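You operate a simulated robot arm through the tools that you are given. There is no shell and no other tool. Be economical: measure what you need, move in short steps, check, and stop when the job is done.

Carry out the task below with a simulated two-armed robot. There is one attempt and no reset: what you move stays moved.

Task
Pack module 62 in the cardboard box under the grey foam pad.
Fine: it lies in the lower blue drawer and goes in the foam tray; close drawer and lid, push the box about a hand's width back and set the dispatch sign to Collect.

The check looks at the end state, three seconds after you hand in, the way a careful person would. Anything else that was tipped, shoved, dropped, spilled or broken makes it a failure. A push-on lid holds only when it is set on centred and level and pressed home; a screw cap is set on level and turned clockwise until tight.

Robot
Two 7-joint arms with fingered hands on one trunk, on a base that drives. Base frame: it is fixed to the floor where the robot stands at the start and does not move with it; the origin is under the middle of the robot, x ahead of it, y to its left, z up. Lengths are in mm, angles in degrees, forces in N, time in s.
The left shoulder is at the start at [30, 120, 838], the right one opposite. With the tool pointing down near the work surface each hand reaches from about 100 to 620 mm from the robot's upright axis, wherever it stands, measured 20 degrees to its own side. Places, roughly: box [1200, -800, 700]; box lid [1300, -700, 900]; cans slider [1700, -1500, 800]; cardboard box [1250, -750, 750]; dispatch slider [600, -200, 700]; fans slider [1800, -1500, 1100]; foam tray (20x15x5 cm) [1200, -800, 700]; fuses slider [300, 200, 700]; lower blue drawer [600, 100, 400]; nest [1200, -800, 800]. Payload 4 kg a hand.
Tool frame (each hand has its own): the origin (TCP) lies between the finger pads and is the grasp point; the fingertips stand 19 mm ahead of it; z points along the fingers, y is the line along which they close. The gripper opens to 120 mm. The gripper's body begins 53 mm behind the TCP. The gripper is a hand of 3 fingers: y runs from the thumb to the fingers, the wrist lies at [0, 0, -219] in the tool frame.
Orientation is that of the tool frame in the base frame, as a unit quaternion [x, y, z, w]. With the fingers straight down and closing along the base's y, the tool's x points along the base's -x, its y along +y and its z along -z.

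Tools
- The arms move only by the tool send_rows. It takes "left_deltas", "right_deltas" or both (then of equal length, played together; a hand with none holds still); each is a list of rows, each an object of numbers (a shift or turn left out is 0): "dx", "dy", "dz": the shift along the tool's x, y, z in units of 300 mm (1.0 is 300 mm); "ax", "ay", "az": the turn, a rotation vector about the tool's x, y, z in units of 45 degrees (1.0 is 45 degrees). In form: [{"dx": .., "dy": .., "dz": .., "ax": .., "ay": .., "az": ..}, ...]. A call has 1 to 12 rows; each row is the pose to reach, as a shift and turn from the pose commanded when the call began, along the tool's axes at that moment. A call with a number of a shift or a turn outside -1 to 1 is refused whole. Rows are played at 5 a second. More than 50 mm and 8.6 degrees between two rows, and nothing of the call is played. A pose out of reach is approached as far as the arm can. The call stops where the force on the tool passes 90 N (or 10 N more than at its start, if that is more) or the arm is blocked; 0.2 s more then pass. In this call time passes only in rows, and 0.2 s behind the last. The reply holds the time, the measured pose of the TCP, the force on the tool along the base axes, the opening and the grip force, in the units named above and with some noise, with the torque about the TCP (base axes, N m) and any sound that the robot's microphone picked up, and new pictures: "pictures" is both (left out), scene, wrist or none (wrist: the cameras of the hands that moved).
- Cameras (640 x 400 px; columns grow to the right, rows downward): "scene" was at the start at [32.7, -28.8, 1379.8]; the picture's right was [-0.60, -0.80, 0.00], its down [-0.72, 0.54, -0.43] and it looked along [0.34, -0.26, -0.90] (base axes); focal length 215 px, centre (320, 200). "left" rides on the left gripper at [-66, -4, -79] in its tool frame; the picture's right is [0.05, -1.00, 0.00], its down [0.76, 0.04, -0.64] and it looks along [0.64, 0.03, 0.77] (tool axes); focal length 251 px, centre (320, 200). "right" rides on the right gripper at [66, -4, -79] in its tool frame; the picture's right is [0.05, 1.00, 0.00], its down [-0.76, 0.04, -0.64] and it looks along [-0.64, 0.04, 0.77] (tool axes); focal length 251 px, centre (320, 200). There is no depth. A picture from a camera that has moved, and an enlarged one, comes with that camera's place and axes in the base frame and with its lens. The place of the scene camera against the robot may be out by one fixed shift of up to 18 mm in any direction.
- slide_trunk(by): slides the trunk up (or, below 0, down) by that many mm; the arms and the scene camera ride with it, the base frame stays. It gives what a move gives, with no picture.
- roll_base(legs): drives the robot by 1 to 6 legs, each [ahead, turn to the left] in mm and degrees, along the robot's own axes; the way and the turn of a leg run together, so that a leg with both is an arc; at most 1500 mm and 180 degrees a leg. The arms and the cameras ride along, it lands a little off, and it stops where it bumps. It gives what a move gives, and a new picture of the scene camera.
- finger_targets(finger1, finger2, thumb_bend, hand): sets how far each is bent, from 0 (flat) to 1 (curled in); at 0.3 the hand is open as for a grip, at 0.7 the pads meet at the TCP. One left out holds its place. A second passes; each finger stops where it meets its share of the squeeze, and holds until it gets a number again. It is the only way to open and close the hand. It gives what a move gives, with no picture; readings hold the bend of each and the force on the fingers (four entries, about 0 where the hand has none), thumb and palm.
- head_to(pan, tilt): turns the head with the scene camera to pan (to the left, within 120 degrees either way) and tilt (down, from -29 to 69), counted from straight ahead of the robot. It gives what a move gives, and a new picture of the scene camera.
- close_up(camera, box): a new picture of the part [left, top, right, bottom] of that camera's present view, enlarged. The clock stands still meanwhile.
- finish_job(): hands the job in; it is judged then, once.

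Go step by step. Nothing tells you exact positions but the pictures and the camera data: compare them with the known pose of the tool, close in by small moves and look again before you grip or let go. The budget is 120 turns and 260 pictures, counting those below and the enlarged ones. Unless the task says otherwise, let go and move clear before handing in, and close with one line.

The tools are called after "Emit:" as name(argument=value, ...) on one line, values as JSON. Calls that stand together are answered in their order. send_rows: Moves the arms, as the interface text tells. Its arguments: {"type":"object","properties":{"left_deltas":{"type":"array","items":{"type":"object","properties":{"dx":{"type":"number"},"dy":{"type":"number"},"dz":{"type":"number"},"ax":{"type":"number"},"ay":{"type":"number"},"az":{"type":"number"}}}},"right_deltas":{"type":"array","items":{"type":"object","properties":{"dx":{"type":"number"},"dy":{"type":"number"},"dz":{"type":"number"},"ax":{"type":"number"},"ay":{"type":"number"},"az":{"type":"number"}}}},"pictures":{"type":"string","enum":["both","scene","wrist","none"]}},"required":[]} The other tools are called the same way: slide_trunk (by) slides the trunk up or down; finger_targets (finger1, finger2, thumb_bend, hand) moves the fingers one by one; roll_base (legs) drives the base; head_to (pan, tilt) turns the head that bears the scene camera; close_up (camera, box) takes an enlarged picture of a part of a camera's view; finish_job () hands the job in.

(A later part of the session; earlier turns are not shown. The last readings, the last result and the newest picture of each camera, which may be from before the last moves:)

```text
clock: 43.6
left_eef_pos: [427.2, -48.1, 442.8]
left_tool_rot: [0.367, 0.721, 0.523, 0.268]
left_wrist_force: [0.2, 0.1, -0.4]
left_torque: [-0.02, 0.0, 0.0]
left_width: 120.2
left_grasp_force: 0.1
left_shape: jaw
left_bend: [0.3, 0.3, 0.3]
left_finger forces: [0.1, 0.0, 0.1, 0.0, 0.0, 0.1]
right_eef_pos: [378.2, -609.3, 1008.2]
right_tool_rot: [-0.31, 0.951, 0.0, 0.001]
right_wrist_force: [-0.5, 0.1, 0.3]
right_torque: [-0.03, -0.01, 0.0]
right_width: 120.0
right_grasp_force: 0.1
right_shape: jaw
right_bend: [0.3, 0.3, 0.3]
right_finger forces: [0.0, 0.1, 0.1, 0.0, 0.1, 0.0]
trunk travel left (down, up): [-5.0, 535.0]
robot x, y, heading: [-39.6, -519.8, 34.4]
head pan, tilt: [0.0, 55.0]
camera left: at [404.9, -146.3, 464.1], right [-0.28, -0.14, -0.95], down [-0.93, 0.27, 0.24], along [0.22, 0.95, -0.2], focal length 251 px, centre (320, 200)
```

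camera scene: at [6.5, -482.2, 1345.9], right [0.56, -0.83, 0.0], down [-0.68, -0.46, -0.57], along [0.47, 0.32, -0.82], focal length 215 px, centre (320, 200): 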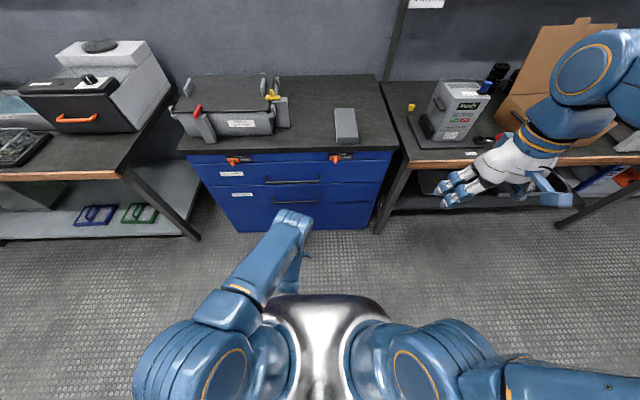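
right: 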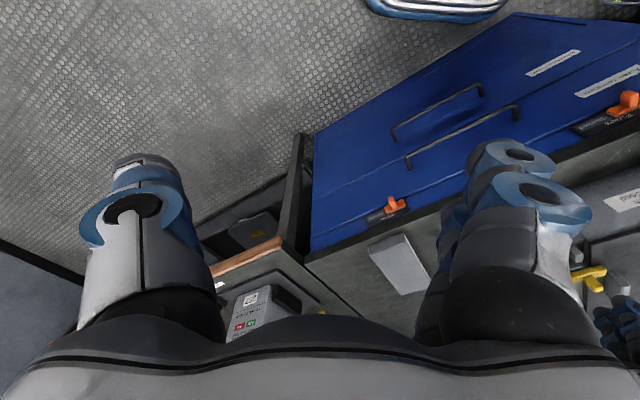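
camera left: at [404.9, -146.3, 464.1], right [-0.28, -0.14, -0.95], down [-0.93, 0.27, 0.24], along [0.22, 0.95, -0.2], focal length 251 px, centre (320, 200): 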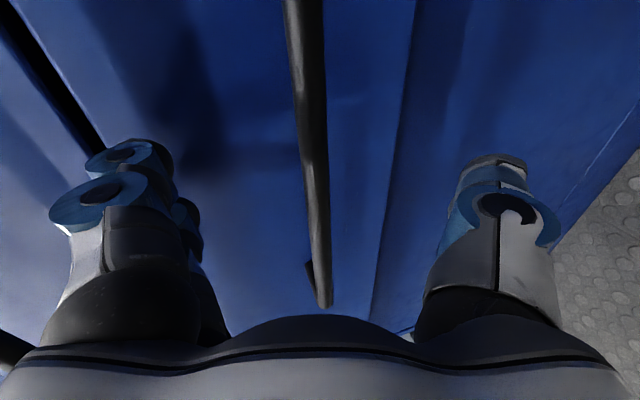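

The bar lies at the TCP. I close the left hand.

Emit:
finger_targets(hand="left", finger1=0.7, finger2=0.7, thumb_bend=0.7)

```text
clock: 44.6
left_eef_pos: [426.8, -48.9, 445.0]
left_tool_rot: [0.367, 0.72, 0.525, 0.268]
left_wrist_force: [1.9, 1.2, 6.3]
left_torque: [0.05, -0.09, 0.02]
left_width: 18.6
left_grasp_force: 7.3
left_shape: fingers
left_bend: [0.67, 0.67, 0.68]
left_finger forces: [5.2, 5.1, 0.1, 0.1, 3.5, 0.1]
right_eef_pos: [377.0, -607.9, 1007.8]
right_tool_rot: [-0.309, 0.951, 0.0, 0.001]
right_wrist_force: [0.4, 0.6, 0.1]
right_torque: [-0.02, -0.01, -0.03]
right_width: 119.8
right_grasp_force: 0.1
right_shape: jaw
right_bend: [0.3, 0.3, 0.3]
right_finger forces: [0.0, 0.1, 0.1, 0.0, 0.1, 0.0]
trunk travel left (down, up): [-5.0, 535.0]
robot x, y, heading: [-43.1, -518.0, 34.5]
head pan, tilt: [0.0, 55.0]
```

The bar is held. I curl tighter and then pull straight back.

Emit:
finger_targets(hand="left", finger1=0.9, finger2=0.9, thumb_bend=0.85)

Emit:
send_rows(left_deltas=[{"dz": -0.095, "dy": -0.031}, {"dz": -0.19, "dy": -0.062}, {"dz": -0.285, "dy": -0.093}, {"dz": -0.38, "dy": -0.124}, {"dz": -0.475, "dy": -0.155}, {"dz": -0.57, "dy": -0.186}], pictures="scene")

```text
clock: 45.6
left_eef_pos: [426.7, -49.1, 443.2]
left_tool_rot: [0.367, 0.721, 0.524, 0.268]
left_wrist_force: [2.5, 1.6, 5.7]
left_torque: [0.08, -0.11, 0.0]
left_width: 17.2
left_grasp_force: 20.5
left_shape: fingers
left_bend: [0.66, 0.66, 0.72]
left_finger forces: [12.6, 12.5, 0.0, 0.0, 17.3, 0.0]
right_eef_pos: [377.3, -609.9, 1008.0]
right_tool_rot: [-0.31, 0.951, 0.0, 0.001]
right_wrist_force: [0.4, -0.4, 0.3]
right_torque: [0.03, -0.01, -0.04]
right_width: 120.2
right_grasp_force: 0.0
right_shape: jaw
right_bend: [0.3, 0.3, 0.3]
right_finger forces: [0.1, 0.0, 0.0, 0.1, 0.0, 0.0]
trunk travel left (down, up): [-5.0, 535.0]
robot x, y, heading: [-43.7, -521.4, 34.4]
head pan, tilt: [0.0, 55.0]
```

```text
clock: 47.0
left_eef_pos: [279.8, -155.2, 443.2]
left_tool_rot: [0.367, 0.721, 0.523, 0.268]
left_wrist_force: [1.5, -6.5, 3.7]
left_torque: [0.05, -0.09, -0.05]
left_width: 17.3
left_grasp_force: 21.5
left_shape: fingers
left_bend: [0.66, 0.66, 0.73]
left_finger forces: [11.4, 11.6, 0.0, 0.0, 20.2, 0.0]
right_eef_pos: [377.4, -609.9, 1009.4]
right_tool_rot: [-0.31, 0.951, -0.001, 0.001]
right_wrist_force: [0.1, -0.1, 0.0]
right_torque: [0.0, 0.02, -0.02]
right_width: 120.0
right_grasp_force: 0.0
right_shape: jaw
right_bend: [0.3, 0.3, 0.3]
right_finger forces: [0.0, 0.0, 0.1, 0.0, 0.1, 0.0]
trunk travel left (down, up): [-5.0, 535.0]
robot x, y, heading: [-41.5, -519.9, 34.4]
head pan, tilt: [0.0, 55.0]
camera scene: at [6.0, -483.0, 1346.0], right [0.56, -0.83, 0.0], down [-0.68, -0.46, -0.57], along [0.47, 0.32, -0.82], focal length 215 px, centre (320, 200)
```

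scene: 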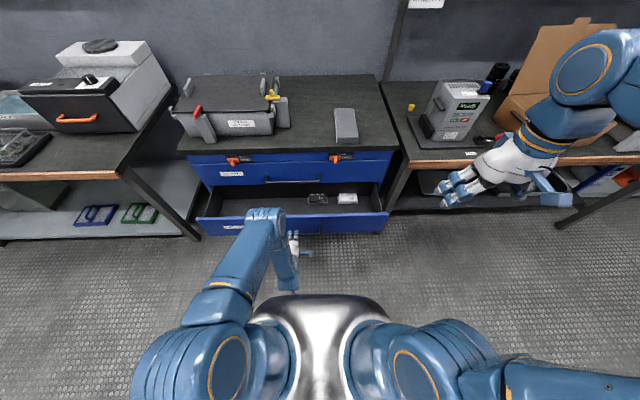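

The drawer slides open and items appear at its right side. I pull it further and zoom in.

Emit:
send_rows(left_deltas=[{"dz": -0.095, "dy": -0.031}, {"dz": -0.19, "dy": -0.062}, {"dz": -0.285, "dy": -0.093}], pictures="none")

Emit:
close_up(camera="scene", box=[190, 150, 400, 260])

Emit:
close_up(camera="scene", box=[295, 180, 375, 230])

```text
clock: 47.8
left_eef_pos: [207.2, -208.7, 443.8]
left_tool_rot: [0.366, 0.722, 0.523, 0.267]
left_wrist_force: [-1.8, -3.7, 4.8]
left_torque: [0.02, -0.09, -0.03]
left_width: 16.6
left_grasp_force: 21.6
left_shape: fingers
left_bend: [0.66, 0.66, 0.75]
left_finger forces: [11.7, 11.8, 0.1, 0.0, 19.3, 0.0]
right_eef_pos: [376.6, -608.6, 1008.1]
right_tool_rot: [-0.31, 0.951, 0.0, 0.001]
right_wrist_force: [0.3, 0.6, -0.5]
right_torque: [0.03, 0.01, 0.01]
right_width: 120.0
right_grasp_force: 0.0
right_shape: jaw
right_bend: [0.3, 0.3, 0.3]
right_finger forces: [0.1, 0.1, 0.1, 0.1, 0.0, 0.0]
trunk travel left (down, up): [-5.0, 535.0]
robot x, y, heading: [-37.7, -519.8, 34.2]
head pan, tilt: [0.0, 55.0]
```

```text
3.05 times, centred on (295, 205) of scene
camera zoom: at [5.9, -482.9, 1346.0], right [0.56, -0.83, 0.0], down [-0.68, -0.46, -0.57], along [0.47, 0.32, -0.82], focal length 656 px, centre (396, 185)
```

zoom: 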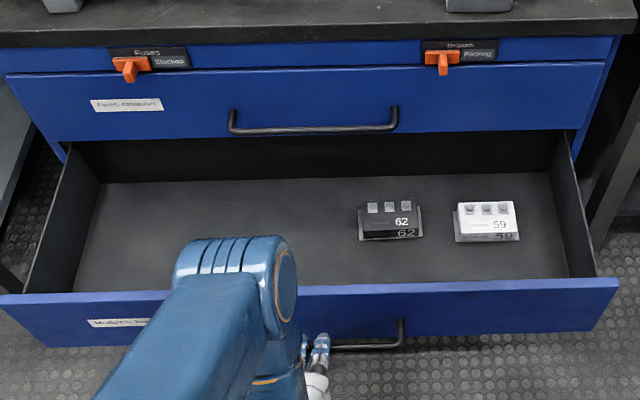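

```text
8.00 times, centred on (335, 205) of scene
camera zoom: at [5.9, -482.9, 1346.0], right [0.56, -0.83, 0.0], down [-0.68, -0.46, -0.57], along [0.47, 0.32, -0.82], focal length 1721 px, centre (200, 160)
```

zoom: 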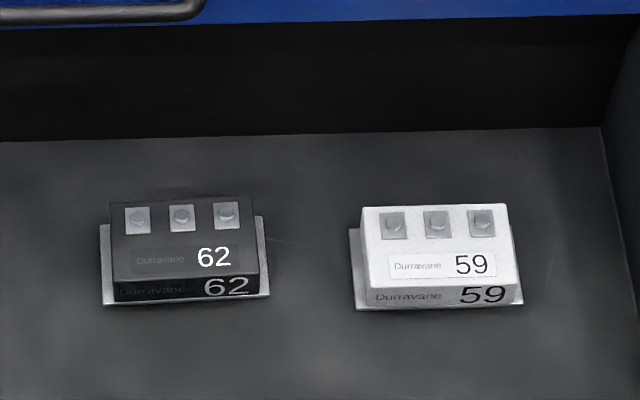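

Module 62 (black, left one) is visible in the drawer, near l≈15, still partly under the upper handle. I pull the drawer a bit further.

Emit:
send_rows(left_deltas=[{"dz": -0.065, "dy": -0.021}, {"dz": -0.13, "dy": -0.042}, {"dz": -0.19, "dy": -0.062}, {"dz": -0.25, "dy": -0.082}], pictures="scene")

```text
clock: 49.0
left_eef_pos: [197.7, -204.7, 456.7]
left_tool_rot: [0.35, 0.689, 0.568, 0.281]
left_wrist_force: [0.6, 0.5, -0.1]
left_torque: [0.01, 0.02, 0.05]
left_width: 4.0
left_grasp_force: 0.1
left_shape: fingers
left_bend: [0.77, 0.77, 0.8]
left_finger forces: [0.0, 0.0, 0.0, 0.1, 0.1, 0.0]
left hand out of reach, approached as far as the arm can: row 3, 4
right_eef_pos: [378.2, -608.8, 1007.3]
right_tool_rot: [-0.311, 0.951, 0.0, 0.001]
right_wrist_force: [-0.4, 0.1, -0.2]
right_torque: [-0.03, -0.02, 0.03]
right_width: 119.9
right_grasp_force: 0.1
right_shape: jaw
right_bend: [0.3, 0.3, 0.3]
right_finger forces: [0.0, 0.0, 0.0, 0.0, 0.0, 0.0]
trunk travel left (down, up): [-5.0, 535.0]
robot x, y, heading: [-41.3, -520.4, 34.5]
head pan, tilt: [0.0, 55.0]
stopped in row 4 (left hand): the arm was blocked; the commanded pose is now the measured one
camera scene: at [6.4, -482.2, 1345.9], right [0.56, -0.83, 0.0], down [-0.68, -0.46, -0.57], along [0.47, 0.32, -0.82], focal length 215 px, centre (320, 200)
```

scene: 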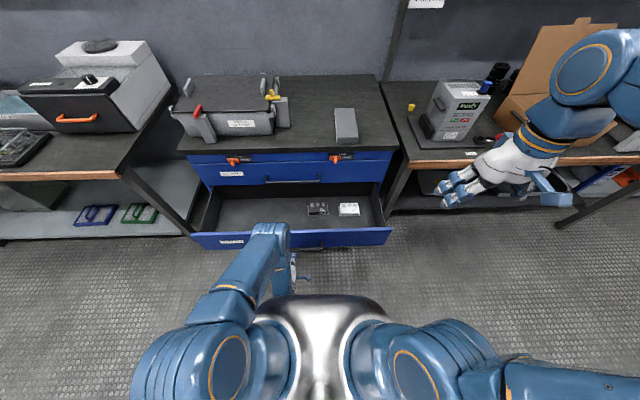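

The hand slipped off the handle at the arm's near limit, but the drawer is now open further. I raise the hand clear and inspect.

Emit:
send_rows(left_deltas=[{"dz": -0.04, "dy": 0.12}, {"dz": -0.08, "dy": 0.25}, {"dz": -0.12, "dy": 0.38}, {"dz": -0.16, "dy": 0.51}, {"dz": -0.2, "dy": 0.64}, {"dz": -0.24, "dy": 0.77}], pictures="scene")

Emit:
close_up(camera="scene", box=[190, 150, 400, 260])

```text
clock: 50.6
left_eef_pos: [188.9, -186.6, 700.6]
left_tool_rot: [0.354, 0.656, 0.613, 0.263]
left_wrist_force: [-0.7, -0.4, 0.2]
left_torque: [0.0, -0.01, 0.03]
left_width: 3.7
left_grasp_force: 0.1
left_shape: fingers
left_bend: [0.77, 0.77, 0.8]
left_finger forces: [0.0, 0.0, 0.0, 0.1, 0.1, 0.0]
left hand out of reach, approached as far as the arm can: row 6
right_eef_pos: [378.1, -607.4, 1008.0]
right_tool_rot: [-0.311, 0.95, -0.001, 0.001]
right_wrist_force: [0.5, 1.1, -0.6]
right_torque: [0.0, -0.04, 0.0]
right_width: 119.8
right_grasp_force: 0.1
right_shape: jaw
right_bend: [0.3, 0.3, 0.3]
right_finger forces: [0.1, 0.0, 0.0, 0.0, 0.0, 0.0]
trunk travel left (down, up): [-5.0, 535.0]
robot x, y, heading: [-39.9, -522.3, 34.6]
head pan, tilt: [0.0, 55.0]
stopped in row 6 (left hand): the arm was blocked; the commanded pose is now the measured one
camera scene: at [6.4, -482.3, 1345.9], right [0.56, -0.83, 0.0], down [-0.68, -0.46, -0.57], along [0.47, 0.32, -0.82], focal length 215 px, centre (320, 200)
```

scene: 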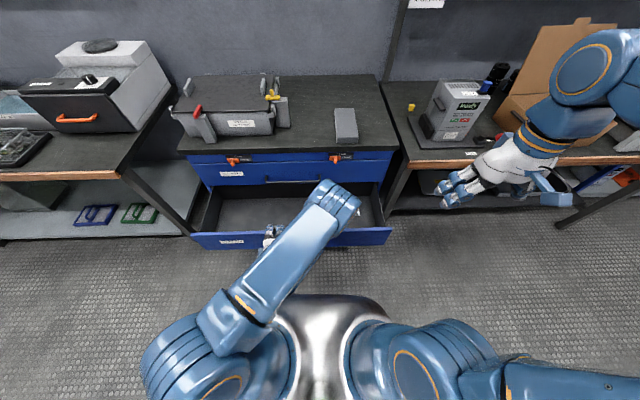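

```text
3.05 times, centred on (295, 205) of scene
camera zoom: at [6.4, -482.3, 1345.9], right [0.56, -0.83, 0.0], down [-0.68, -0.46, -0.57], along [0.47, 0.32, -0.82], focal length 656 px, centre (396, 185)
```

zoom: 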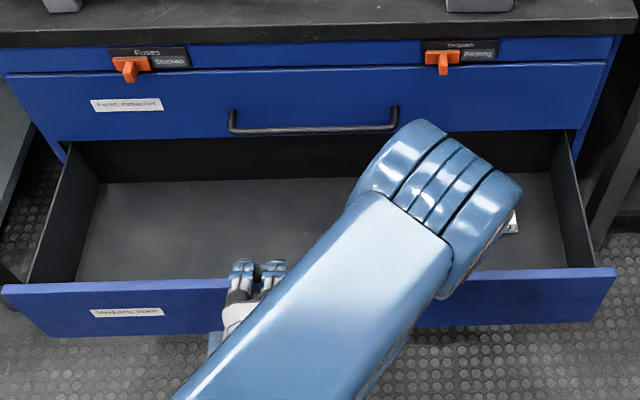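

The left arm blocks the view; I tilt the left hand back to pointing down, up and to the left, so the right hand can take the module.

Emit:
send_rows(left_deltas=[{"ax": 0.167, "dy": 0.07, "dz": 0.05, "dx": 0.04}, {"ax": 0.333, "dy": 0.14, "dz": 0.1, "dx": 0.08}, {"ax": 0.5, "dy": 0.21, "dz": 0.15, "dx": 0.12}, {"ax": 0.667, "dy": 0.28, "dz": 0.2, "dx": 0.16}, {"ax": 0.833, "dy": 0.35, "dz": 0.22, "dx": 0.2}, {"ax": 1.0, "dy": 0.42, "dz": 0.24, "dx": 0.24}], pictures="scene")

```text
clock: 52.0
left_eef_pos: [218.2, -85.6, 823.7]
left_tool_rot: [0.428, 0.841, 0.313, 0.108]
left_wrist_force: [-0.5, 0.5, 0.0]
left_torque: [-0.01, 0.0, -0.06]
left_width: 3.8
left_grasp_force: 0.2
left_shape: fingers
left_bend: [0.77, 0.77, 0.8]
left_finger forces: [0.0, 0.1, 0.1, 0.1, 0.0, 0.0]
left hand out of reach, approached as far as the arm can: row 1, 2, 3, 4
right_eef_pos: [377.7, -608.3, 1008.1]
right_tool_rot: [-0.31, 0.951, -0.001, 0.001]
right_wrist_force: [-0.1, 0.0, 0.0]
right_torque: [0.01, 0.0, -0.01]
right_width: 119.9
right_grasp_force: 0.1
right_shape: jaw
right_bend: [0.3, 0.3, 0.3]
right_finger forces: [0.1, 0.0, 0.1, 0.1, 0.1, 0.0]
trunk travel left (down, up): [-5.0, 535.0]
robot x, y, heading: [-37.9, -520.0, 34.6]
head pan, tilt: [0.0, 55.0]
camera scene: at [6.1, -482.1, 1345.9], right [0.56, -0.83, 0.0], down [-0.68, -0.46, -0.57], along [0.47, 0.32, -0.82], focal length 215 px, centre (320, 200)
```

scene: 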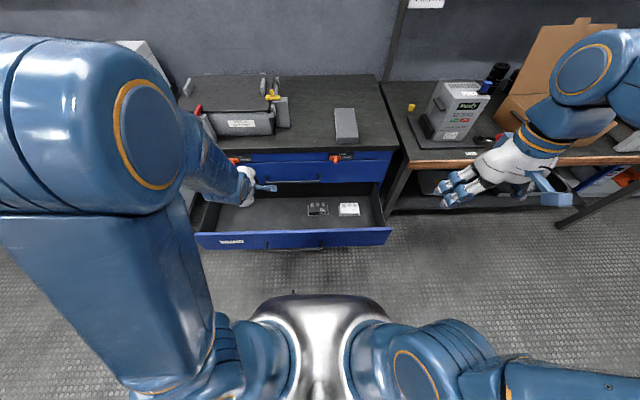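

The module is still under the upper handle, so I'll use the right hand, pointing down, to pull the drawer panel further from inside. First I bring it above the drawer's right part.

Emit:
send_rows(right_deltas=[{"dx": -0.07, "dy": 0.053, "dz": 0.13}, {"dx": -0.14, "dy": 0.106, "dz": 0.26}, {"dx": -0.21, "dy": 0.159, "dz": 0.39}, {"dx": -0.28, "dy": 0.212, "dz": 0.52}, {"dx": -0.35, "dy": 0.265, "dz": 0.65}, {"dx": -0.42, "dy": 0.32, "dz": 0.75}, {"dx": -0.5, "dy": 0.37, "dz": 0.85}], left_deltas=[{"ax": 0.11}, {"ax": 0.22}, {"ax": 0.33}, {"ax": 0.44}, {"ax": 0.55}, {"ax": 0.66}, {"ax": 0.77}], pictures="both")

```text
clock: 53.6
left_eef_pos: [219.7, -84.4, 822.9]
left_tool_rot: [0.44, 0.896, 0.048, -0.025]
left_wrist_force: [-0.2, 1.0, -0.1]
left_torque: [-0.03, 0.0, -0.02]
left_width: 3.7
left_grasp_force: 0.0
left_shape: fingers
left_bend: [0.77, 0.77, 0.8]
left_finger forces: [0.0, 0.0, 0.0, 0.1, 0.1, 0.0]
right_eef_pos: [433.1, -429.8, 751.6]
right_tool_rot: [-0.31, 0.951, -0.001, 0.0]
right_wrist_force: [0.1, -0.5, 0.0]
right_torque: [-0.02, 0.01, 0.02]
right_width: 120.2
right_grasp_force: 0.0
right_shape: jaw
right_bend: [0.3, 0.3, 0.3]
right_finger forces: [0.0, 0.1, 0.1, 0.0, 0.0, 0.0]
trunk travel left (down, up): [-5.0, 535.0]
robot x, y, heading: [-40.6, -518.8, 34.4]
head pan, tilt: [0.0, 55.0]
camera scene: at [7.2, -481.6, 1345.9], right [0.56, -0.83, 0.0], down [-0.68, -0.46, -0.57], along [0.47, 0.32, -0.82], focal length 215 px, centre (320, 200)
camera right: at [384.0, -472.6, 831.8], right [-0.63, 0.77, 0.0], down [0.59, 0.48, 0.64], along [0.5, 0.41, -0.77], focal length 251 px, centre (320, 200)
camera left: at [258.1, -147.7, 894.5], right [-0.82, -0.56, -0.06], down [-0.43, 0.56, 0.71], along [-0.37, 0.61, -0.7], focal length 251 px, centre (320, 200)
```

scene: 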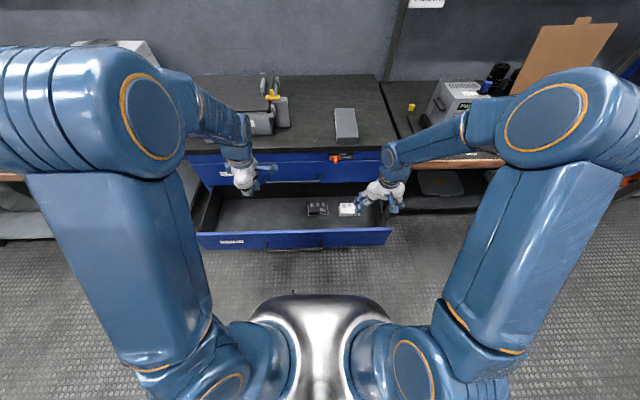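
right: 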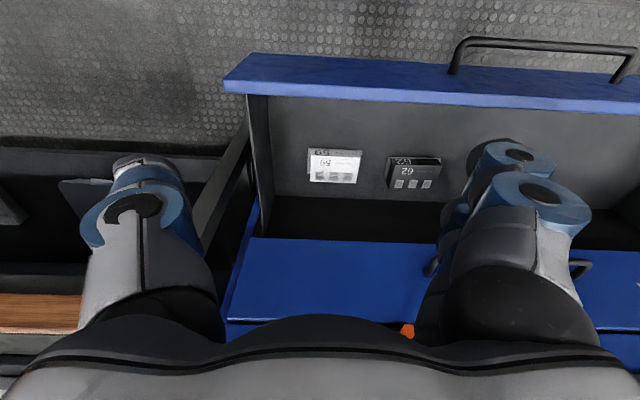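
left: 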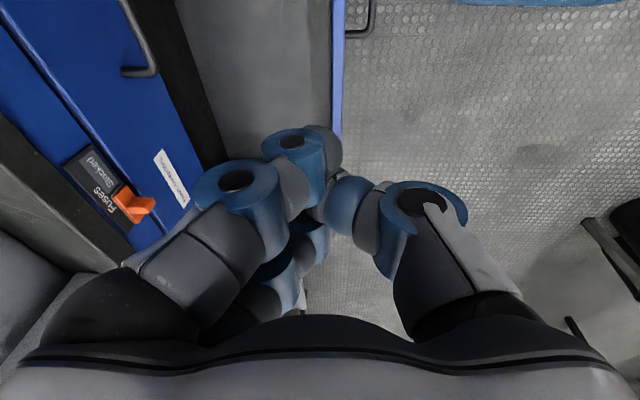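

The right camera shows modules 62 and 59 clearly, panel inner edge near f≈470. I move the right hand forward and down inside the drawer behind the front panel.

Emit:
send_rows(right_deltas=[{"dx": -0.12, "dy": 0.08}, {"dx": -0.233, "dy": 0.16, "dz": 0.05}, {"dx": -0.233, "dy": 0.16, "dz": 0.2}, {"dx": -0.233, "dy": 0.16, "dz": 0.35}, {"dx": -0.233, "dy": 0.16, "dz": 0.5}, {"dx": -0.233, "dy": 0.16, "dz": 0.65}, {"dx": -0.233, "dy": 0.16, "dz": 0.82}], pictures="both")

```text
refused: row 7 steps farther than a row can; nothing moved
```

Emit:
send_rows(right_deltas=[{"dx": -0.12, "dy": 0.08}, {"dx": -0.233, "dy": 0.16, "dz": 0.05}, {"dx": -0.233, "dy": 0.16, "dz": 0.2}, {"dx": -0.233, "dy": 0.16, "dz": 0.35}, {"dx": -0.233, "dy": 0.16, "dz": 0.5}, {"dx": -0.233, "dy": 0.16, "dz": 0.65}, {"dx": -0.233, "dy": 0.16, "dz": 0.8}], pictures="both")

```text
clock: 55.2
left_eef_pos: [218.7, -86.0, 821.4]
left_tool_rot: [0.44, 0.896, 0.05, -0.025]
left_wrist_force: [-0.1, 0.0, -0.2]
left_torque: [-0.04, 0.03, 0.0]
left_width: 3.8
left_grasp_force: 0.1
left_shape: fingers
left_bend: [0.77, 0.77, 0.8]
left_finger forces: [0.0, 0.1, 0.0, 0.0, 0.1, 0.0]
right_eef_pos: [462.9, -350.2, 512.7]
right_tool_rot: [-0.309, 0.951, 0.0, 0.001]
right_wrist_force: [0.1, -0.5, -0.5]
right_torque: [0.01, -0.02, 0.0]
right_width: 119.9
right_grasp_force: 0.0
right_shape: jaw
right_bend: [0.3, 0.3, 0.3]
right_finger forces: [0.0, 0.0, 0.0, 0.0, 0.1, 0.0]
trunk travel left (down, up): [-5.0, 535.0]
robot x, y, heading: [-38.7, -519.3, 34.6]
head pan, tilt: [0.0, 55.0]
camera scene: at [7.0, -482.0, 1345.9], right [0.56, -0.83, 0.0], down [-0.68, -0.46, -0.57], along [0.47, 0.32, -0.82], focal length 215 px, centre (320, 200)
camera right: at [412.4, -394.1, 591.7], right [-0.63, 0.77, 0.0], down [0.59, 0.48, 0.64], along [0.5, 0.41, -0.76], focal length 251 px, centre (320, 200)
```

scene: 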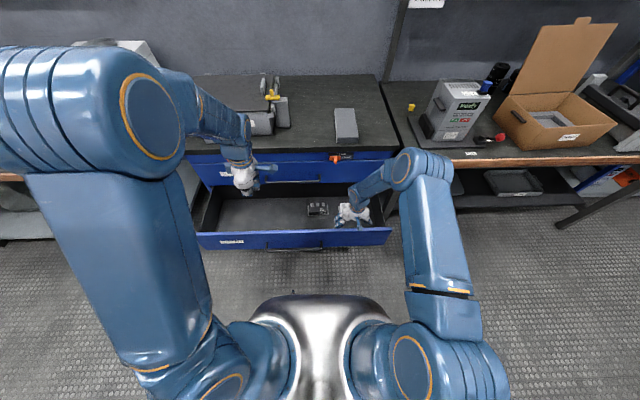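
right: 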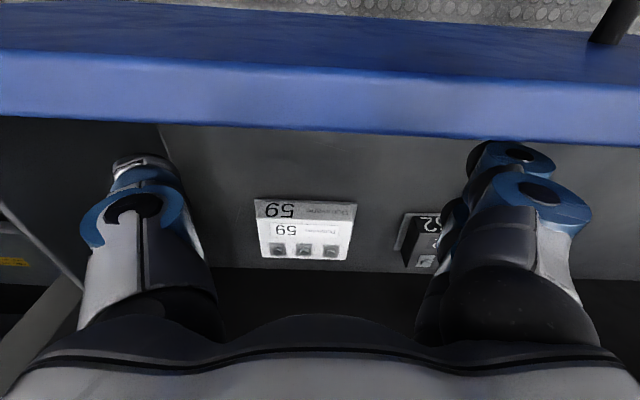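

The panel top is near z≈497, inner face f≈484. I go 38 mm lower, then pull the panel 120 mm toward the robot.

Emit:
send_rows(right_deltas=[{"dx": -0.04, "dz": 0.06}, {"dx": -0.04, "dz": 0.13}, {"dx": 0.06, "dz": 0.13}, {"dx": 0.12, "dz": 0.13}, {"dx": 0.18, "dz": 0.13}, {"dx": 0.24, "dz": 0.13}, {"dx": 0.3, "dz": 0.13}, {"dx": 0.36, "dz": 0.13}, {"dx": 0.42, "dz": 0.13}, {"dx": 0.47, "dz": 0.13}], pictures="both")

```text
clock: 57.4
left_eef_pos: [218.3, -85.0, 823.5]
left_tool_rot: [0.44, 0.896, 0.05, -0.024]
left_wrist_force: [-0.1, -0.2, 0.2]
left_torque: [-0.02, 0.01, 0.04]
left_width: 3.7
left_grasp_force: 0.0
left_shape: fingers
left_bend: [0.77, 0.77, 0.8]
left_finger forces: [0.1, 0.0, 0.1, 0.0, 0.0, 0.0]
right_eef_pos: [348.3, -434.6, 474.2]
right_tool_rot: [-0.31, 0.951, -0.002, 0.001]
right_wrist_force: [0.4, -0.7, 0.1]
right_torque: [-0.04, 0.0, 0.01]
right_width: 120.0
right_grasp_force: 0.0
right_shape: jaw
right_bend: [0.3, 0.3, 0.3]
right_finger forces: [0.1, 0.0, 0.0, 0.1, 0.0, 0.0]
trunk travel left (down, up): [-5.0, 535.0]
robot x, y, heading: [-42.6, -520.9, 34.5]
head pan, tilt: [0.0, 55.0]
camera scene: at [6.5, -482.1, 1345.9], right [0.56, -0.83, 0.0], down [-0.68, -0.46, -0.57], along [0.47, 0.32, -0.82], focal length 215 px, centre (320, 200)
camera right: at [298.0, -478.3, 553.6], right [-0.63, 0.77, 0.0], down [0.59, 0.49, 0.64], along [0.5, 0.41, -0.77], focal length 251 px, centre (320, 200)
```

scene: 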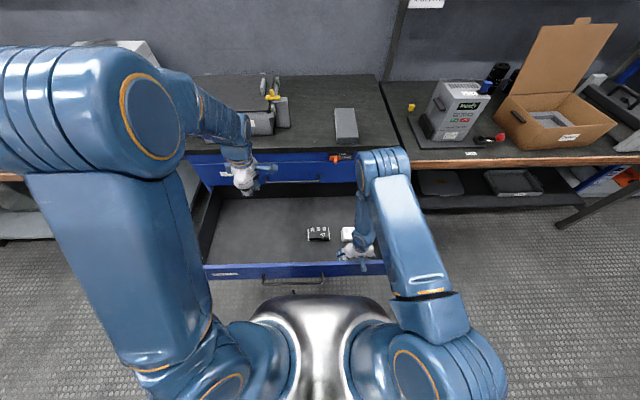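
right: 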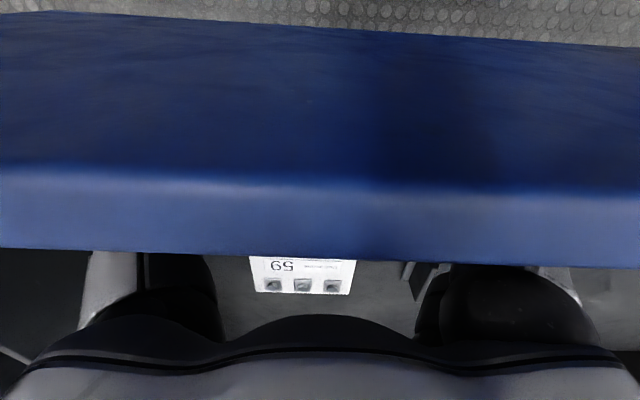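

The drawer is open another 120 mm with the modules fully exposed. I lift the right hand out and roll it while moving over module 62.

Emit:
send_rows(right_deltas=[{"dx": -0.06}, {"dx": -0.1, "dz": -0.1}, {"dx": -0.1, "dz": -0.25}, {"dx": -0.12, "dz": -0.4, "dy": 0.05, "az": -0.16}, {"dx": -0.15, "dz": -0.5, "dy": 0.12, "az": -0.33}, {"dx": -0.18, "dz": -0.55, "dy": 0.2, "az": -0.5}, {"dx": -0.21, "dz": -0.55, "dy": 0.28, "az": -0.67}, {"dx": -0.24, "dz": -0.55, "dy": 0.36, "az": -0.84}, {"dx": -0.27, "dz": -0.55, "dy": 0.42, "az": -1.0}], pictures="none")

Emit:
send_rows(right_deltas=[{"az": -0.167}, {"az": -0.333}, {"az": -0.5}, {"az": -0.667}, {"az": -0.833}, {"az": -0.96}], pictures="both")

```text
clock: 59.4
left_eef_pos: [219.2, -85.6, 822.2]
left_tool_rot: [0.44, 0.897, 0.05, -0.024]
left_wrist_force: [-0.3, -0.4, 0.1]
left_torque: [-0.02, -0.01, -0.01]
left_width: 3.9
left_grasp_force: 0.0
left_shape: fingers
left_bend: [0.77, 0.77, 0.8]
left_finger forces: [0.0, 0.0, 0.1, 0.0, 0.0, 0.1]
right_eef_pos: [340.4, -284.6, 640.2]
right_tool_rot: [-0.651, 0.759, -0.002, 0.001]
right_wrist_force: [0.1, -0.3, 0.4]
right_torque: [-0.03, -0.03, -0.02]
right_width: 120.0
right_grasp_force: 0.0
right_shape: jaw
right_bend: [0.3, 0.3, 0.3]
right_finger forces: [0.0, 0.0, 0.0, 0.0, 0.1, 0.0]
trunk travel left (down, up): [-5.0, 535.0]
robot x, y, heading: [-41.7, -519.1, 34.3]
head pan, tilt: [0.0, 55.0]
```

```text
clock: 60.8
left_eef_pos: [219.4, -86.0, 822.5]
left_tool_rot: [0.439, 0.897, 0.05, -0.024]
left_wrist_force: [0.6, -0.3, 0.5]
left_torque: [0.01, -0.01, 0.01]
left_width: 3.6
left_grasp_force: 0.1
left_shape: fingers
left_bend: [0.77, 0.77, 0.8]
left_finger forces: [0.1, 0.0, 0.1, 0.1, 0.1, 0.0]
right_eef_pos: [340.5, -285.6, 639.6]
right_tool_rot: [0.885, -0.465, 0.0, 0.001]
right_wrist_force: [0.0, 0.6, 0.5]
right_torque: [0.01, -0.02, 0.01]
right_width: 120.0
right_grasp_force: 0.0
right_shape: jaw
right_bend: [0.3, 0.3, 0.3]
right_finger forces: [0.0, 0.0, 0.0, 0.0, 0.1, 0.1]
trunk travel left (down, up): [-5.0, 535.0]
robot x, y, heading: [-36.7, -520.6, 34.4]
head pan, tilt: [0.0, 55.0]
camera scene: at [6.6, -482.1, 1345.9], right [0.56, -0.83, 0.0], down [-0.68, -0.46, -0.57], along [0.47, 0.32, -0.82], focal length 215 px, centre (320, 200)
camera right: at [381.5, -338.2, 718.5], right [-0.79, -0.61, 0.0], down [-0.47, 0.61, 0.64], along [-0.39, 0.51, -0.77], focal length 251 px, centre (320, 200)
```

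scene: 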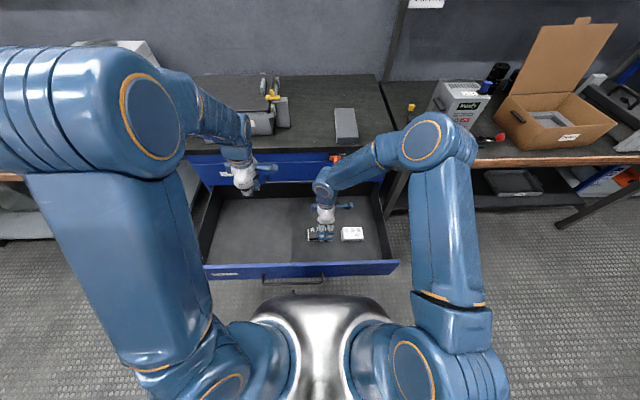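
right: 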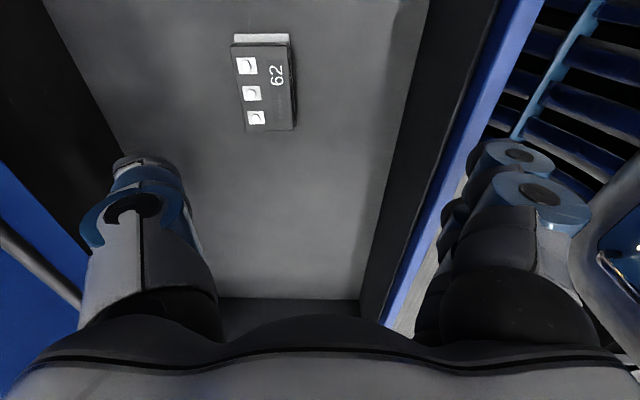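

The right hand is above the drawer with camera seeing module 62. I move over it and lower about 100 mm, then check.

Emit:
send_rows(right_deltas=[{"dx": -0.03, "dy": -0.08, "dz": 0.08}, {"dx": -0.06, "dy": -0.16, "dz": 0.17}, {"dx": -0.08, "dy": -0.22, "dz": 0.27}, {"dx": -0.08, "dy": -0.22, "dz": 0.36}], pictures="wrist")

```text
clock: 61.8
left_eef_pos: [218.0, -85.5, 822.8]
left_tool_rot: [0.439, 0.897, 0.049, -0.025]
left_wrist_force: [-0.1, 0.0, 1.0]
left_torque: [0.0, 0.01, 0.01]
left_width: 3.9
left_grasp_force: 0.0
left_shape: fingers
left_bend: [0.77, 0.77, 0.8]
left_finger forces: [0.1, 0.0, 0.0, 0.0, 0.1, 0.0]
right_eef_pos: [381.4, -228.8, 530.5]
right_tool_rot: [0.884, -0.467, 0.001, 0.0]
right_wrist_force: [-0.4, 0.4, -0.5]
right_torque: [-0.04, 0.0, -0.04]
right_width: 120.1
right_grasp_force: 0.1
right_shape: jaw
right_bend: [0.3, 0.3, 0.3]
right_finger forces: [0.0, 0.0, 0.0, 0.0, 0.0, 0.0]
trunk travel left (down, up): [-5.0, 535.0]
robot x, y, heading: [-43.2, -520.4, 34.3]
head pan, tilt: [0.0, 55.0]
camera right: at [422.9, -281.1, 609.7], right [-0.79, -0.61, 0.0], down [-0.47, 0.61, 0.64], along [-0.39, 0.51, -0.77], focal length 251 px, centre (320, 200)
```

right: 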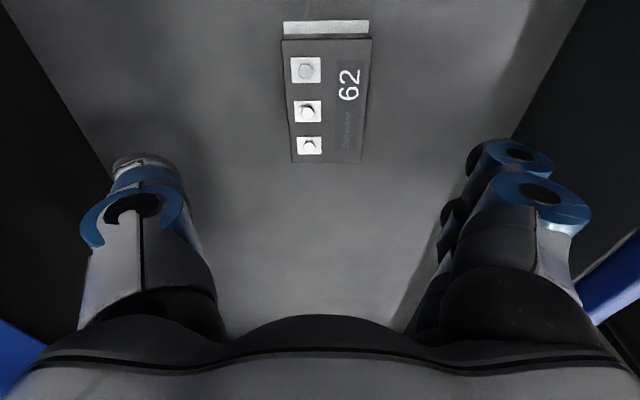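

The module's top is nearly centred; its top is at z≈412. I lower to just above grasp height and look.

Emit:
send_rows(right_deltas=[{"dy": 0.02, "dz": 0.12}, {"dy": 0.02, "dz": 0.24}, {"dy": 0.02, "dz": 0.34}], pictures="wrist")

```text
clock: 62.6
left_eef_pos: [218.2, -85.8, 823.3]
left_tool_rot: [0.44, 0.897, 0.05, -0.024]
left_wrist_force: [0.8, 1.1, -1.0]
left_torque: [0.0, -0.04, -0.01]
left_width: 3.8
left_grasp_force: 0.1
left_shape: fingers
left_bend: [0.77, 0.77, 0.8]
left_finger forces: [0.0, 0.1, 0.0, 0.1, 0.0, 0.0]
right_eef_pos: [377.3, -230.0, 429.6]
right_tool_rot: [0.884, -0.468, 0.001, 0.0]
right_wrist_force: [-0.6, -0.2, -0.5]
right_torque: [-0.01, -0.01, 0.01]
right_width: 120.0
right_grasp_force: 0.0
right_shape: jaw
right_bend: [0.3, 0.3, 0.3]
right_finger forces: [0.0, 0.0, 0.0, 0.0, 0.0, 0.1]
trunk travel left (down, up): [-5.0, 535.0]
robot x, y, heading: [-38.1, -520.0, 34.5]
head pan, tilt: [0.0, 55.0]
camera right: at [418.0, -284.3, 508.9], right [-0.79, -0.61, 0.0], down [-0.47, 0.61, 0.64], along [-0.39, 0.51, -0.77], focal length 251 px, centre (320, 200)
```

right: 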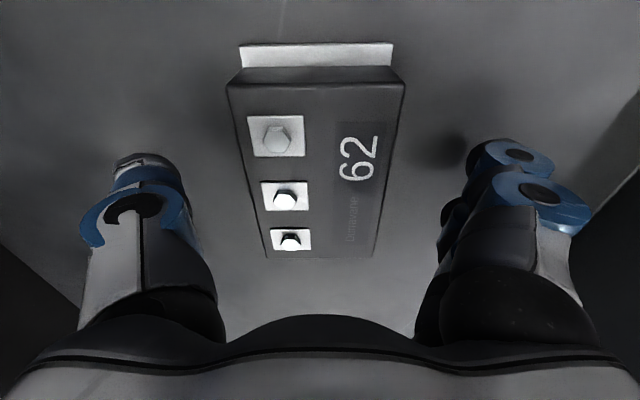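

Module is centred between the fingers. I lower about 28 mm more, then grip gently.

Emit:
send_rows(right_deltas=[{"dx": -0.02, "dz": 0.05}, {"dx": -0.02, "dz": 0.095}], pictures="wrist")

Emit:
finger_targets(hand="right", finger1=0.65, finger2=0.65, thumb_bend=0.65)

```text
clock: 63.2
left_eef_pos: [216.7, -86.7, 825.6]
left_tool_rot: [0.44, 0.896, 0.051, -0.023]
left_wrist_force: [-0.7, 0.5, -1.0]
left_torque: [-0.01, 0.01, -0.02]
left_width: 3.5
left_grasp_force: 0.1
left_shape: fingers
left_bend: [0.77, 0.77, 0.8]
left_finger forces: [0.0, 0.0, 0.0, 0.1, 0.0, 0.0]
right_eef_pos: [376.4, -221.6, 406.5]
right_tool_rot: [0.884, -0.468, 0.004, -0.008]
right_wrist_force: [2.4, -3.1, 58.6]
right_torque: [-0.73, 0.91, -0.01]
right_width: 119.8
right_grasp_force: 0.0
right_shape: jaw
right_bend: [0.27, 0.27, 0.31]
right_finger forces: [19.1, 17.7, 0.0, 0.0, 22.4, 0.0]
trunk travel left (down, up): [-5.0, 535.0]
robot x, y, heading: [-39.8, -519.2, 34.6]
head pan, tilt: [0.0, 55.0]
camera right: at [417.2, -277.0, 487.3], right [-0.8, -0.61, -0.02], down [-0.47, 0.6, 0.64], along [-0.38, 0.52, -0.77], focal length 251 px, centre (320, 200)
```

right: 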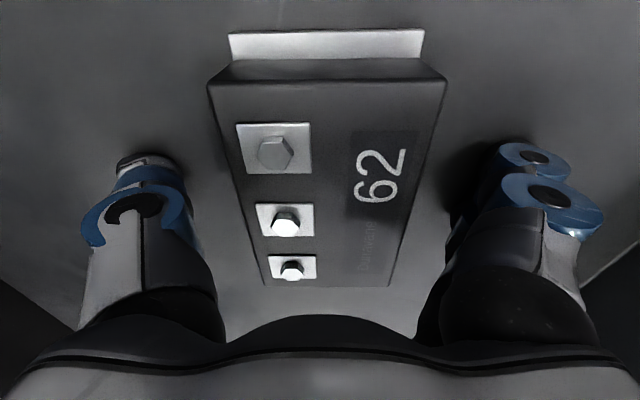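

```text
clock: 64.2
left_eef_pos: [215.3, -87.9, 823.8]
left_tool_rot: [0.44, 0.896, 0.052, -0.023]
left_wrist_force: [-0.8, 0.5, -0.4]
left_torque: [-0.06, 0.0, 0.0]
left_width: 3.9
left_grasp_force: 0.0
left_shape: fingers
left_bend: [0.77, 0.77, 0.8]
left_finger forces: [0.1, 0.0, 0.0, 0.0, 0.1, 0.1]
right_eef_pos: [377.1, -222.4, 406.6]
right_tool_rot: [0.884, -0.468, 0.004, -0.008]
right_wrist_force: [-1.6, 5.8, 68.0]
right_torque: [0.3, -0.35, 0.4]
right_width: 128.7
right_grasp_force: 33.6
right_shape: fingers
right_bend: [0.32, 0.32, 0.21]
right_finger forces: [15.4, 14.6, 0.0, 0.1, 38.7, 0.0]
trunk travel left (down, up): [-5.0, 535.0]
robot x, y, heading: [-38.9, -521.6, 34.4]
head pan, tilt: [0.0, 55.0]
```

The tips touched the drawer floor. I open again, raise 12 mm, then close.

Emit:
finger_targets(hand="right", finger1=0.3, finger2=0.3, thumb_bend=0.3)

Emit:
send_rows(right_deltas=[{"dz": -0.05}], pictures="wrist")

```text
clock: 65.2
left_eef_pos: [216.2, -87.3, 825.5]
left_tool_rot: [0.44, 0.896, 0.052, -0.023]
left_wrist_force: [0.6, 0.6, 0.6]
left_torque: [-0.01, -0.02, 0.01]
left_width: 3.7
left_grasp_force: 0.1
left_shape: fingers
left_bend: [0.77, 0.77, 0.8]
left_finger forces: [0.0, 0.0, 0.0, 0.0, 0.0, 0.0]
right_eef_pos: [376.3, -223.5, 405.8]
right_tool_rot: [0.884, -0.468, 0.003, -0.006]
right_wrist_force: [-3.3, 1.8, 72.2]
right_torque: [-0.38, 0.68, 0.22]
right_width: 131.8
right_grasp_force: 36.0
right_shape: fingers
right_bend: [0.26, 0.26, 0.32]
right_finger forces: [20.4, 19.7, 0.1, 0.0, 32.3, 0.0]
trunk travel left (down, up): [-5.0, 535.0]
robot x, y, heading: [-37.0, -520.4, 34.2]
head pan, tilt: [0.0, 55.0]
```

```text
clock: 65.6
left_eef_pos: [218.4, -84.3, 821.8]
left_tool_rot: [0.441, 0.896, 0.05, -0.024]
left_wrist_force: [-0.7, -0.4, 0.7]
left_torque: [-0.01, 0.03, -0.03]
left_width: 3.8
left_grasp_force: 0.1
left_shape: fingers
left_bend: [0.77, 0.77, 0.8]
left_finger forces: [0.1, 0.0, 0.0, 0.0, 0.0, 0.0]
right_eef_pos: [371.9, -229.2, 410.9]
right_tool_rot: [0.884, -0.467, 0.002, 0.005]
right_wrist_force: [-0.5, 0.4, 0.6]
right_torque: [0.03, -0.02, 0.01]
right_width: 129.2
right_grasp_force: 0.1
right_shape: fingers
right_bend: [0.3, 0.3, 0.29]
right_finger forces: [0.0, 0.0, 0.0, 0.1, 0.2, 0.0]
trunk travel left (down, up): [-5.0, 535.0]
robot x, y, heading: [-39.8, -521.4, 34.4]
head pan, tilt: [0.0, 55.0]
camera right: at [413.3, -283.4, 491.3], right [-0.79, -0.61, 0.01], down [-0.46, 0.61, 0.64], along [-0.39, 0.5, -0.77], focal length 251 px, centre (320, 200)
```

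right: 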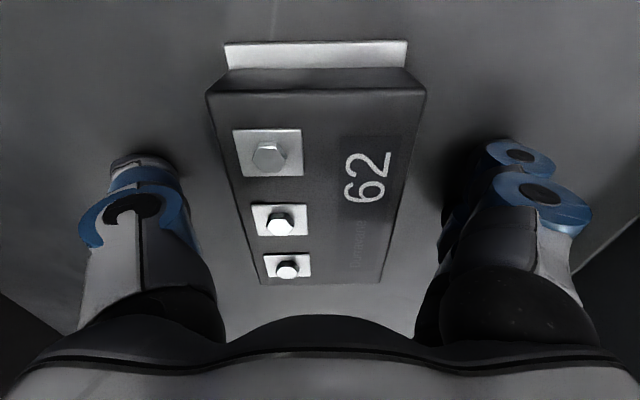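

Contact is gone; I raise 5 mm more for the finger arc and close.

Emit:
send_rows(right_deltas=[{"dz": -0.017}], pictures="none")

Emit:
finger_targets(hand="right", finger1=0.6, finger2=0.6, thumb_bend=0.6)

Emit:
close_up(camera="right", box=[0, 0, 640, 400])

```text
clock: 66.0
left_eef_pos: [220.3, -86.9, 822.9]
left_tool_rot: [0.44, 0.896, 0.05, -0.024]
left_wrist_force: [0.3, 0.4, -0.9]
left_torque: [0.0, 0.01, -0.01]
left_width: 3.9
left_grasp_force: 0.0
left_shape: fingers
left_bend: [0.77, 0.77, 0.8]
left_finger forces: [0.1, 0.1, 0.0, 0.0, 0.0, 0.1]
right_eef_pos: [372.9, -228.0, 418.5]
right_tool_rot: [0.884, -0.467, 0.001, 0.001]
right_wrist_force: [0.3, -0.1, 0.0]
right_torque: [-0.02, 0.02, -0.03]
right_width: 128.8
right_grasp_force: 0.1
right_shape: fingers
right_bend: [0.3, 0.3, 0.3]
right_finger forces: [0.1, 0.0, 0.0, 0.1, 0.0, 0.0]
trunk travel left (down, up): [-5.0, 535.0]
robot x, y, heading: [-37.5, -519.3, 34.7]
head pan, tilt: [0.0, 55.0]
```

```text
clock: 67.0
left_eef_pos: [218.7, -86.1, 822.2]
left_tool_rot: [0.44, 0.896, 0.049, -0.024]
left_wrist_force: [-1.0, 0.6, -0.8]
left_torque: [-0.02, 0.02, 0.01]
left_width: 4.0
left_grasp_force: 0.1
left_shape: fingers
left_bend: [0.77, 0.77, 0.8]
left_finger forces: [0.1, 0.0, 0.0, 0.0, 0.0, 0.0]
right_eef_pos: [373.7, -226.8, 419.1]
right_tool_rot: [0.885, -0.466, 0.001, -0.001]
right_wrist_force: [0.6, 0.5, -0.7]
right_torque: [-0.02, 0.0, 0.0]
right_width: 64.0
right_grasp_force: 18.4
right_shape: fingers
right_bend: [0.54, 0.54, 0.51]
right_finger forces: [8.4, 10.1, 0.0, 0.1, 18.6, 0.0]
trunk travel left (down, up): [-5.0, 535.0]
robot x, y, heading: [-38.1, -521.1, 34.4]
head pan, tilt: [0.0, 55.0]
```

```text
1.00 times, centred on (320, 200) of right (not enlarged: the box is as wide or as high as the picture)
camera zoom: at [414.4, -279.4, 499.6], right [-0.79, -0.61, 0.0], down [-0.47, 0.61, 0.64], along [-0.39, 0.51, -0.77], focal length 251 px, centre (320, 200)
```

zoom: 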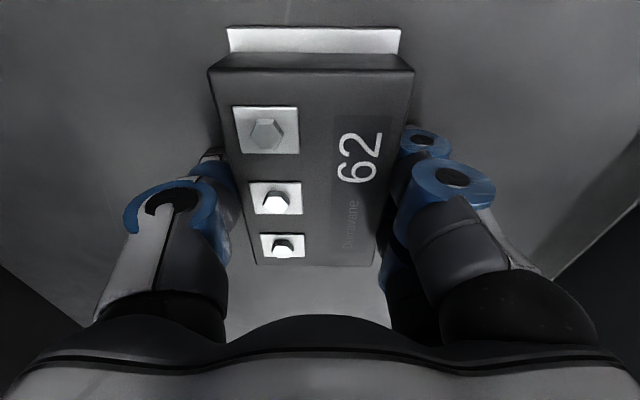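

Module held, centred, 64 mm wide. I squeeze slightly more and lift it out.

Emit:
finger_targets(hand="right", finger1=0.66, finger2=0.66, thumb_bend=0.66)

Emit:
send_rows(right_deltas=[{"dz": -0.04}, {"dz": -0.1}, {"dz": -0.2}, {"dz": -0.32}, {"dz": -0.45}, {"dz": -0.6}, {"dz": -0.75}], pictures="both")

```text
clock: 68.0
left_eef_pos: [219.4, -85.3, 822.3]
left_tool_rot: [0.44, 0.896, 0.049, -0.024]
left_wrist_force: [0.6, 0.1, 0.3]
left_torque: [0.0, 0.0, 0.02]
left_width: 3.7
left_grasp_force: 0.0
left_shape: fingers
left_bend: [0.77, 0.77, 0.8]
left_finger forces: [0.1, 0.0, 0.0, 0.0, 0.0, 0.0]
right_eef_pos: [372.5, -225.3, 420.0]
right_tool_rot: [0.884, -0.467, 0.001, 0.0]
right_wrist_force: [-0.1, -0.5, -0.1]
right_torque: [0.07, 0.02, 0.03]
right_width: 63.3
right_grasp_force: 27.9
right_shape: fingers
right_bend: [0.55, 0.54, 0.51]
right_finger forces: [13.7, 14.3, 0.0, 0.0, 27.8, 0.1]
trunk travel left (down, up): [-5.0, 535.0]
robot x, y, heading: [-40.2, -521.7, 34.5]
head pan, tilt: [0.0, 55.0]
```

```text
clock: 69.6
left_eef_pos: [218.8, -86.1, 821.7]
left_tool_rot: [0.439, 0.897, 0.049, -0.024]
left_wrist_force: [-0.3, 0.5, -0.5]
left_torque: [0.01, 0.0, -0.02]
left_width: 3.9
left_grasp_force: 0.0
left_shape: fingers
left_bend: [0.77, 0.77, 0.8]
left_finger forces: [0.1, 0.0, 0.0, 0.0, 0.0, 0.0]
right_eef_pos: [371.7, -226.4, 645.7]
right_tool_rot: [0.885, -0.466, 0.001, 0.0]
right_wrist_force: [0.3, 0.7, -3.6]
right_torque: [-0.02, 0.03, 0.01]
right_width: 63.4
right_grasp_force: 27.4
right_shape: fingers
right_bend: [0.55, 0.54, 0.52]
right_finger forces: [13.6, 13.9, 0.1, 0.1, 27.4, 0.0]
trunk travel left (down, up): [-5.0, 535.0]
robot x, y, heading: [-36.6, -519.8, 34.4]
head pan, tilt: [0.0, 55.0]
camera scene: at [6.5, -482.2, 1345.9], right [0.56, -0.83, 0.0], down [-0.68, -0.46, -0.57], along [0.47, 0.32, -0.82], focal length 215 px, centre (320, 200)
camera right: at [413.6, -280.0, 725.8], right [-0.79, -0.61, 0.0], down [-0.47, 0.61, 0.64], along [-0.39, 0.51, -0.77], focal length 251 px, centre (320, 200)
```

scene: 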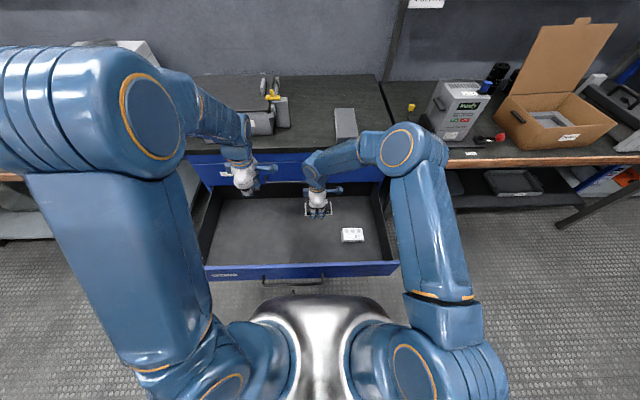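
right: 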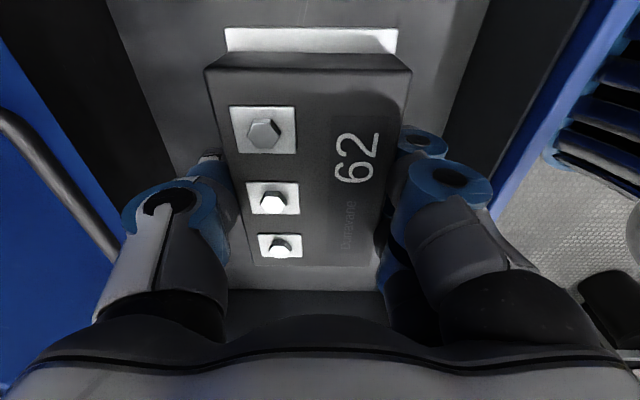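

Module 62 is out. I raise it to the right, and then back the robot off 150 mm so the left hand can push the drawer shut.

Emit:
send_rows(right_deltas=[{"dz": -0.13}, {"dz": -0.26, "dx": 0.06}, {"dz": -0.39, "dx": 0.12, "dy": 0.03}, {"dz": -0.5, "dx": 0.22, "dy": 0.07}, {"dz": -0.6, "dx": 0.32, "dy": 0.1}, {"dz": -0.65, "dx": 0.45, "dy": 0.13}], pictures="none")

Emit:
roll_base(legs=[[-150, 0]])

```text
clock: 71.0
left_eef_pos: [218.2, -85.5, 821.9]
left_tool_rot: [0.44, 0.897, 0.049, -0.024]
left_wrist_force: [-0.9, -0.5, 0.3]
left_torque: [0.02, 0.01, 0.01]
left_width: 3.8
left_grasp_force: 0.1
left_shape: fingers
left_bend: [0.77, 0.77, 0.8]
left_finger forces: [0.1, 0.1, 0.0, 0.0, 0.1, 0.0]
right_eef_pos: [415.9, -359.6, 840.2]
right_tool_rot: [0.884, -0.467, 0.002, 0.0]
right_wrist_force: [0.1, 0.2, -3.0]
right_torque: [0.0, -0.02, 0.03]
right_width: 63.3
right_grasp_force: 26.7
right_shape: fingers
right_bend: [0.55, 0.54, 0.52]
right_finger forces: [13.1, 13.7, 0.0, 0.0, 26.9, 0.0]
trunk travel left (down, up): [-5.0, 535.0]
robot x, y, heading: [-40.7, -519.9, 34.7]
head pan, tilt: [0.0, 55.0]
```

```text
clock: 72.3
left_eef_pos: [94.7, -171.2, 823.7]
left_tool_rot: [0.44, 0.896, 0.049, -0.024]
left_wrist_force: [-0.1, -0.2, 0.6]
left_torque: [0.0, -0.05, -0.02]
left_width: 3.7
left_grasp_force: 0.0
left_shape: fingers
left_bend: [0.77, 0.77, 0.8]
left_finger forces: [0.1, 0.1, 0.1, 0.0, 0.0, 0.0]
right_eef_pos: [291.7, -444.2, 841.3]
right_tool_rot: [0.884, -0.467, 0.002, -0.001]
right_wrist_force: [-0.8, -0.7, -3.6]
right_torque: [0.05, 0.03, 0.0]
right_width: 63.0
right_grasp_force: 27.1
right_shape: fingers
right_bend: [0.55, 0.54, 0.52]
right_finger forces: [13.3, 13.7, 0.0, 0.1, 26.9, 0.1]
trunk travel left (down, up): [-5.0, 535.0]
robot x, y, heading: [-162.4, -606.3, 34.6]
head pan, tilt: [0.0, 55.0]
camera scene: at [-118.4, -567.8, 1346.0], right [0.56, -0.83, 0.0], down [-0.68, -0.46, -0.57], along [0.47, 0.32, -0.82], focal length 215 px, centre (320, 200)
```

scene: 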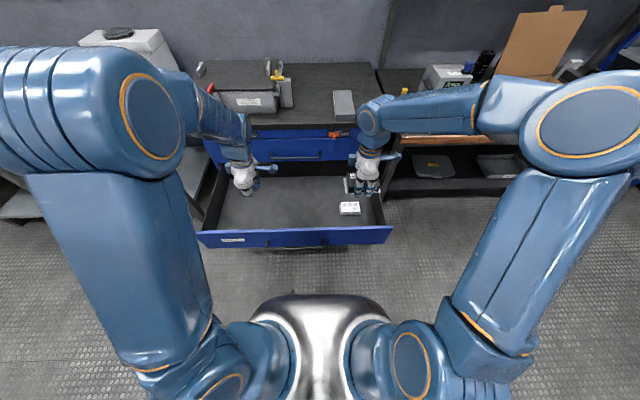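

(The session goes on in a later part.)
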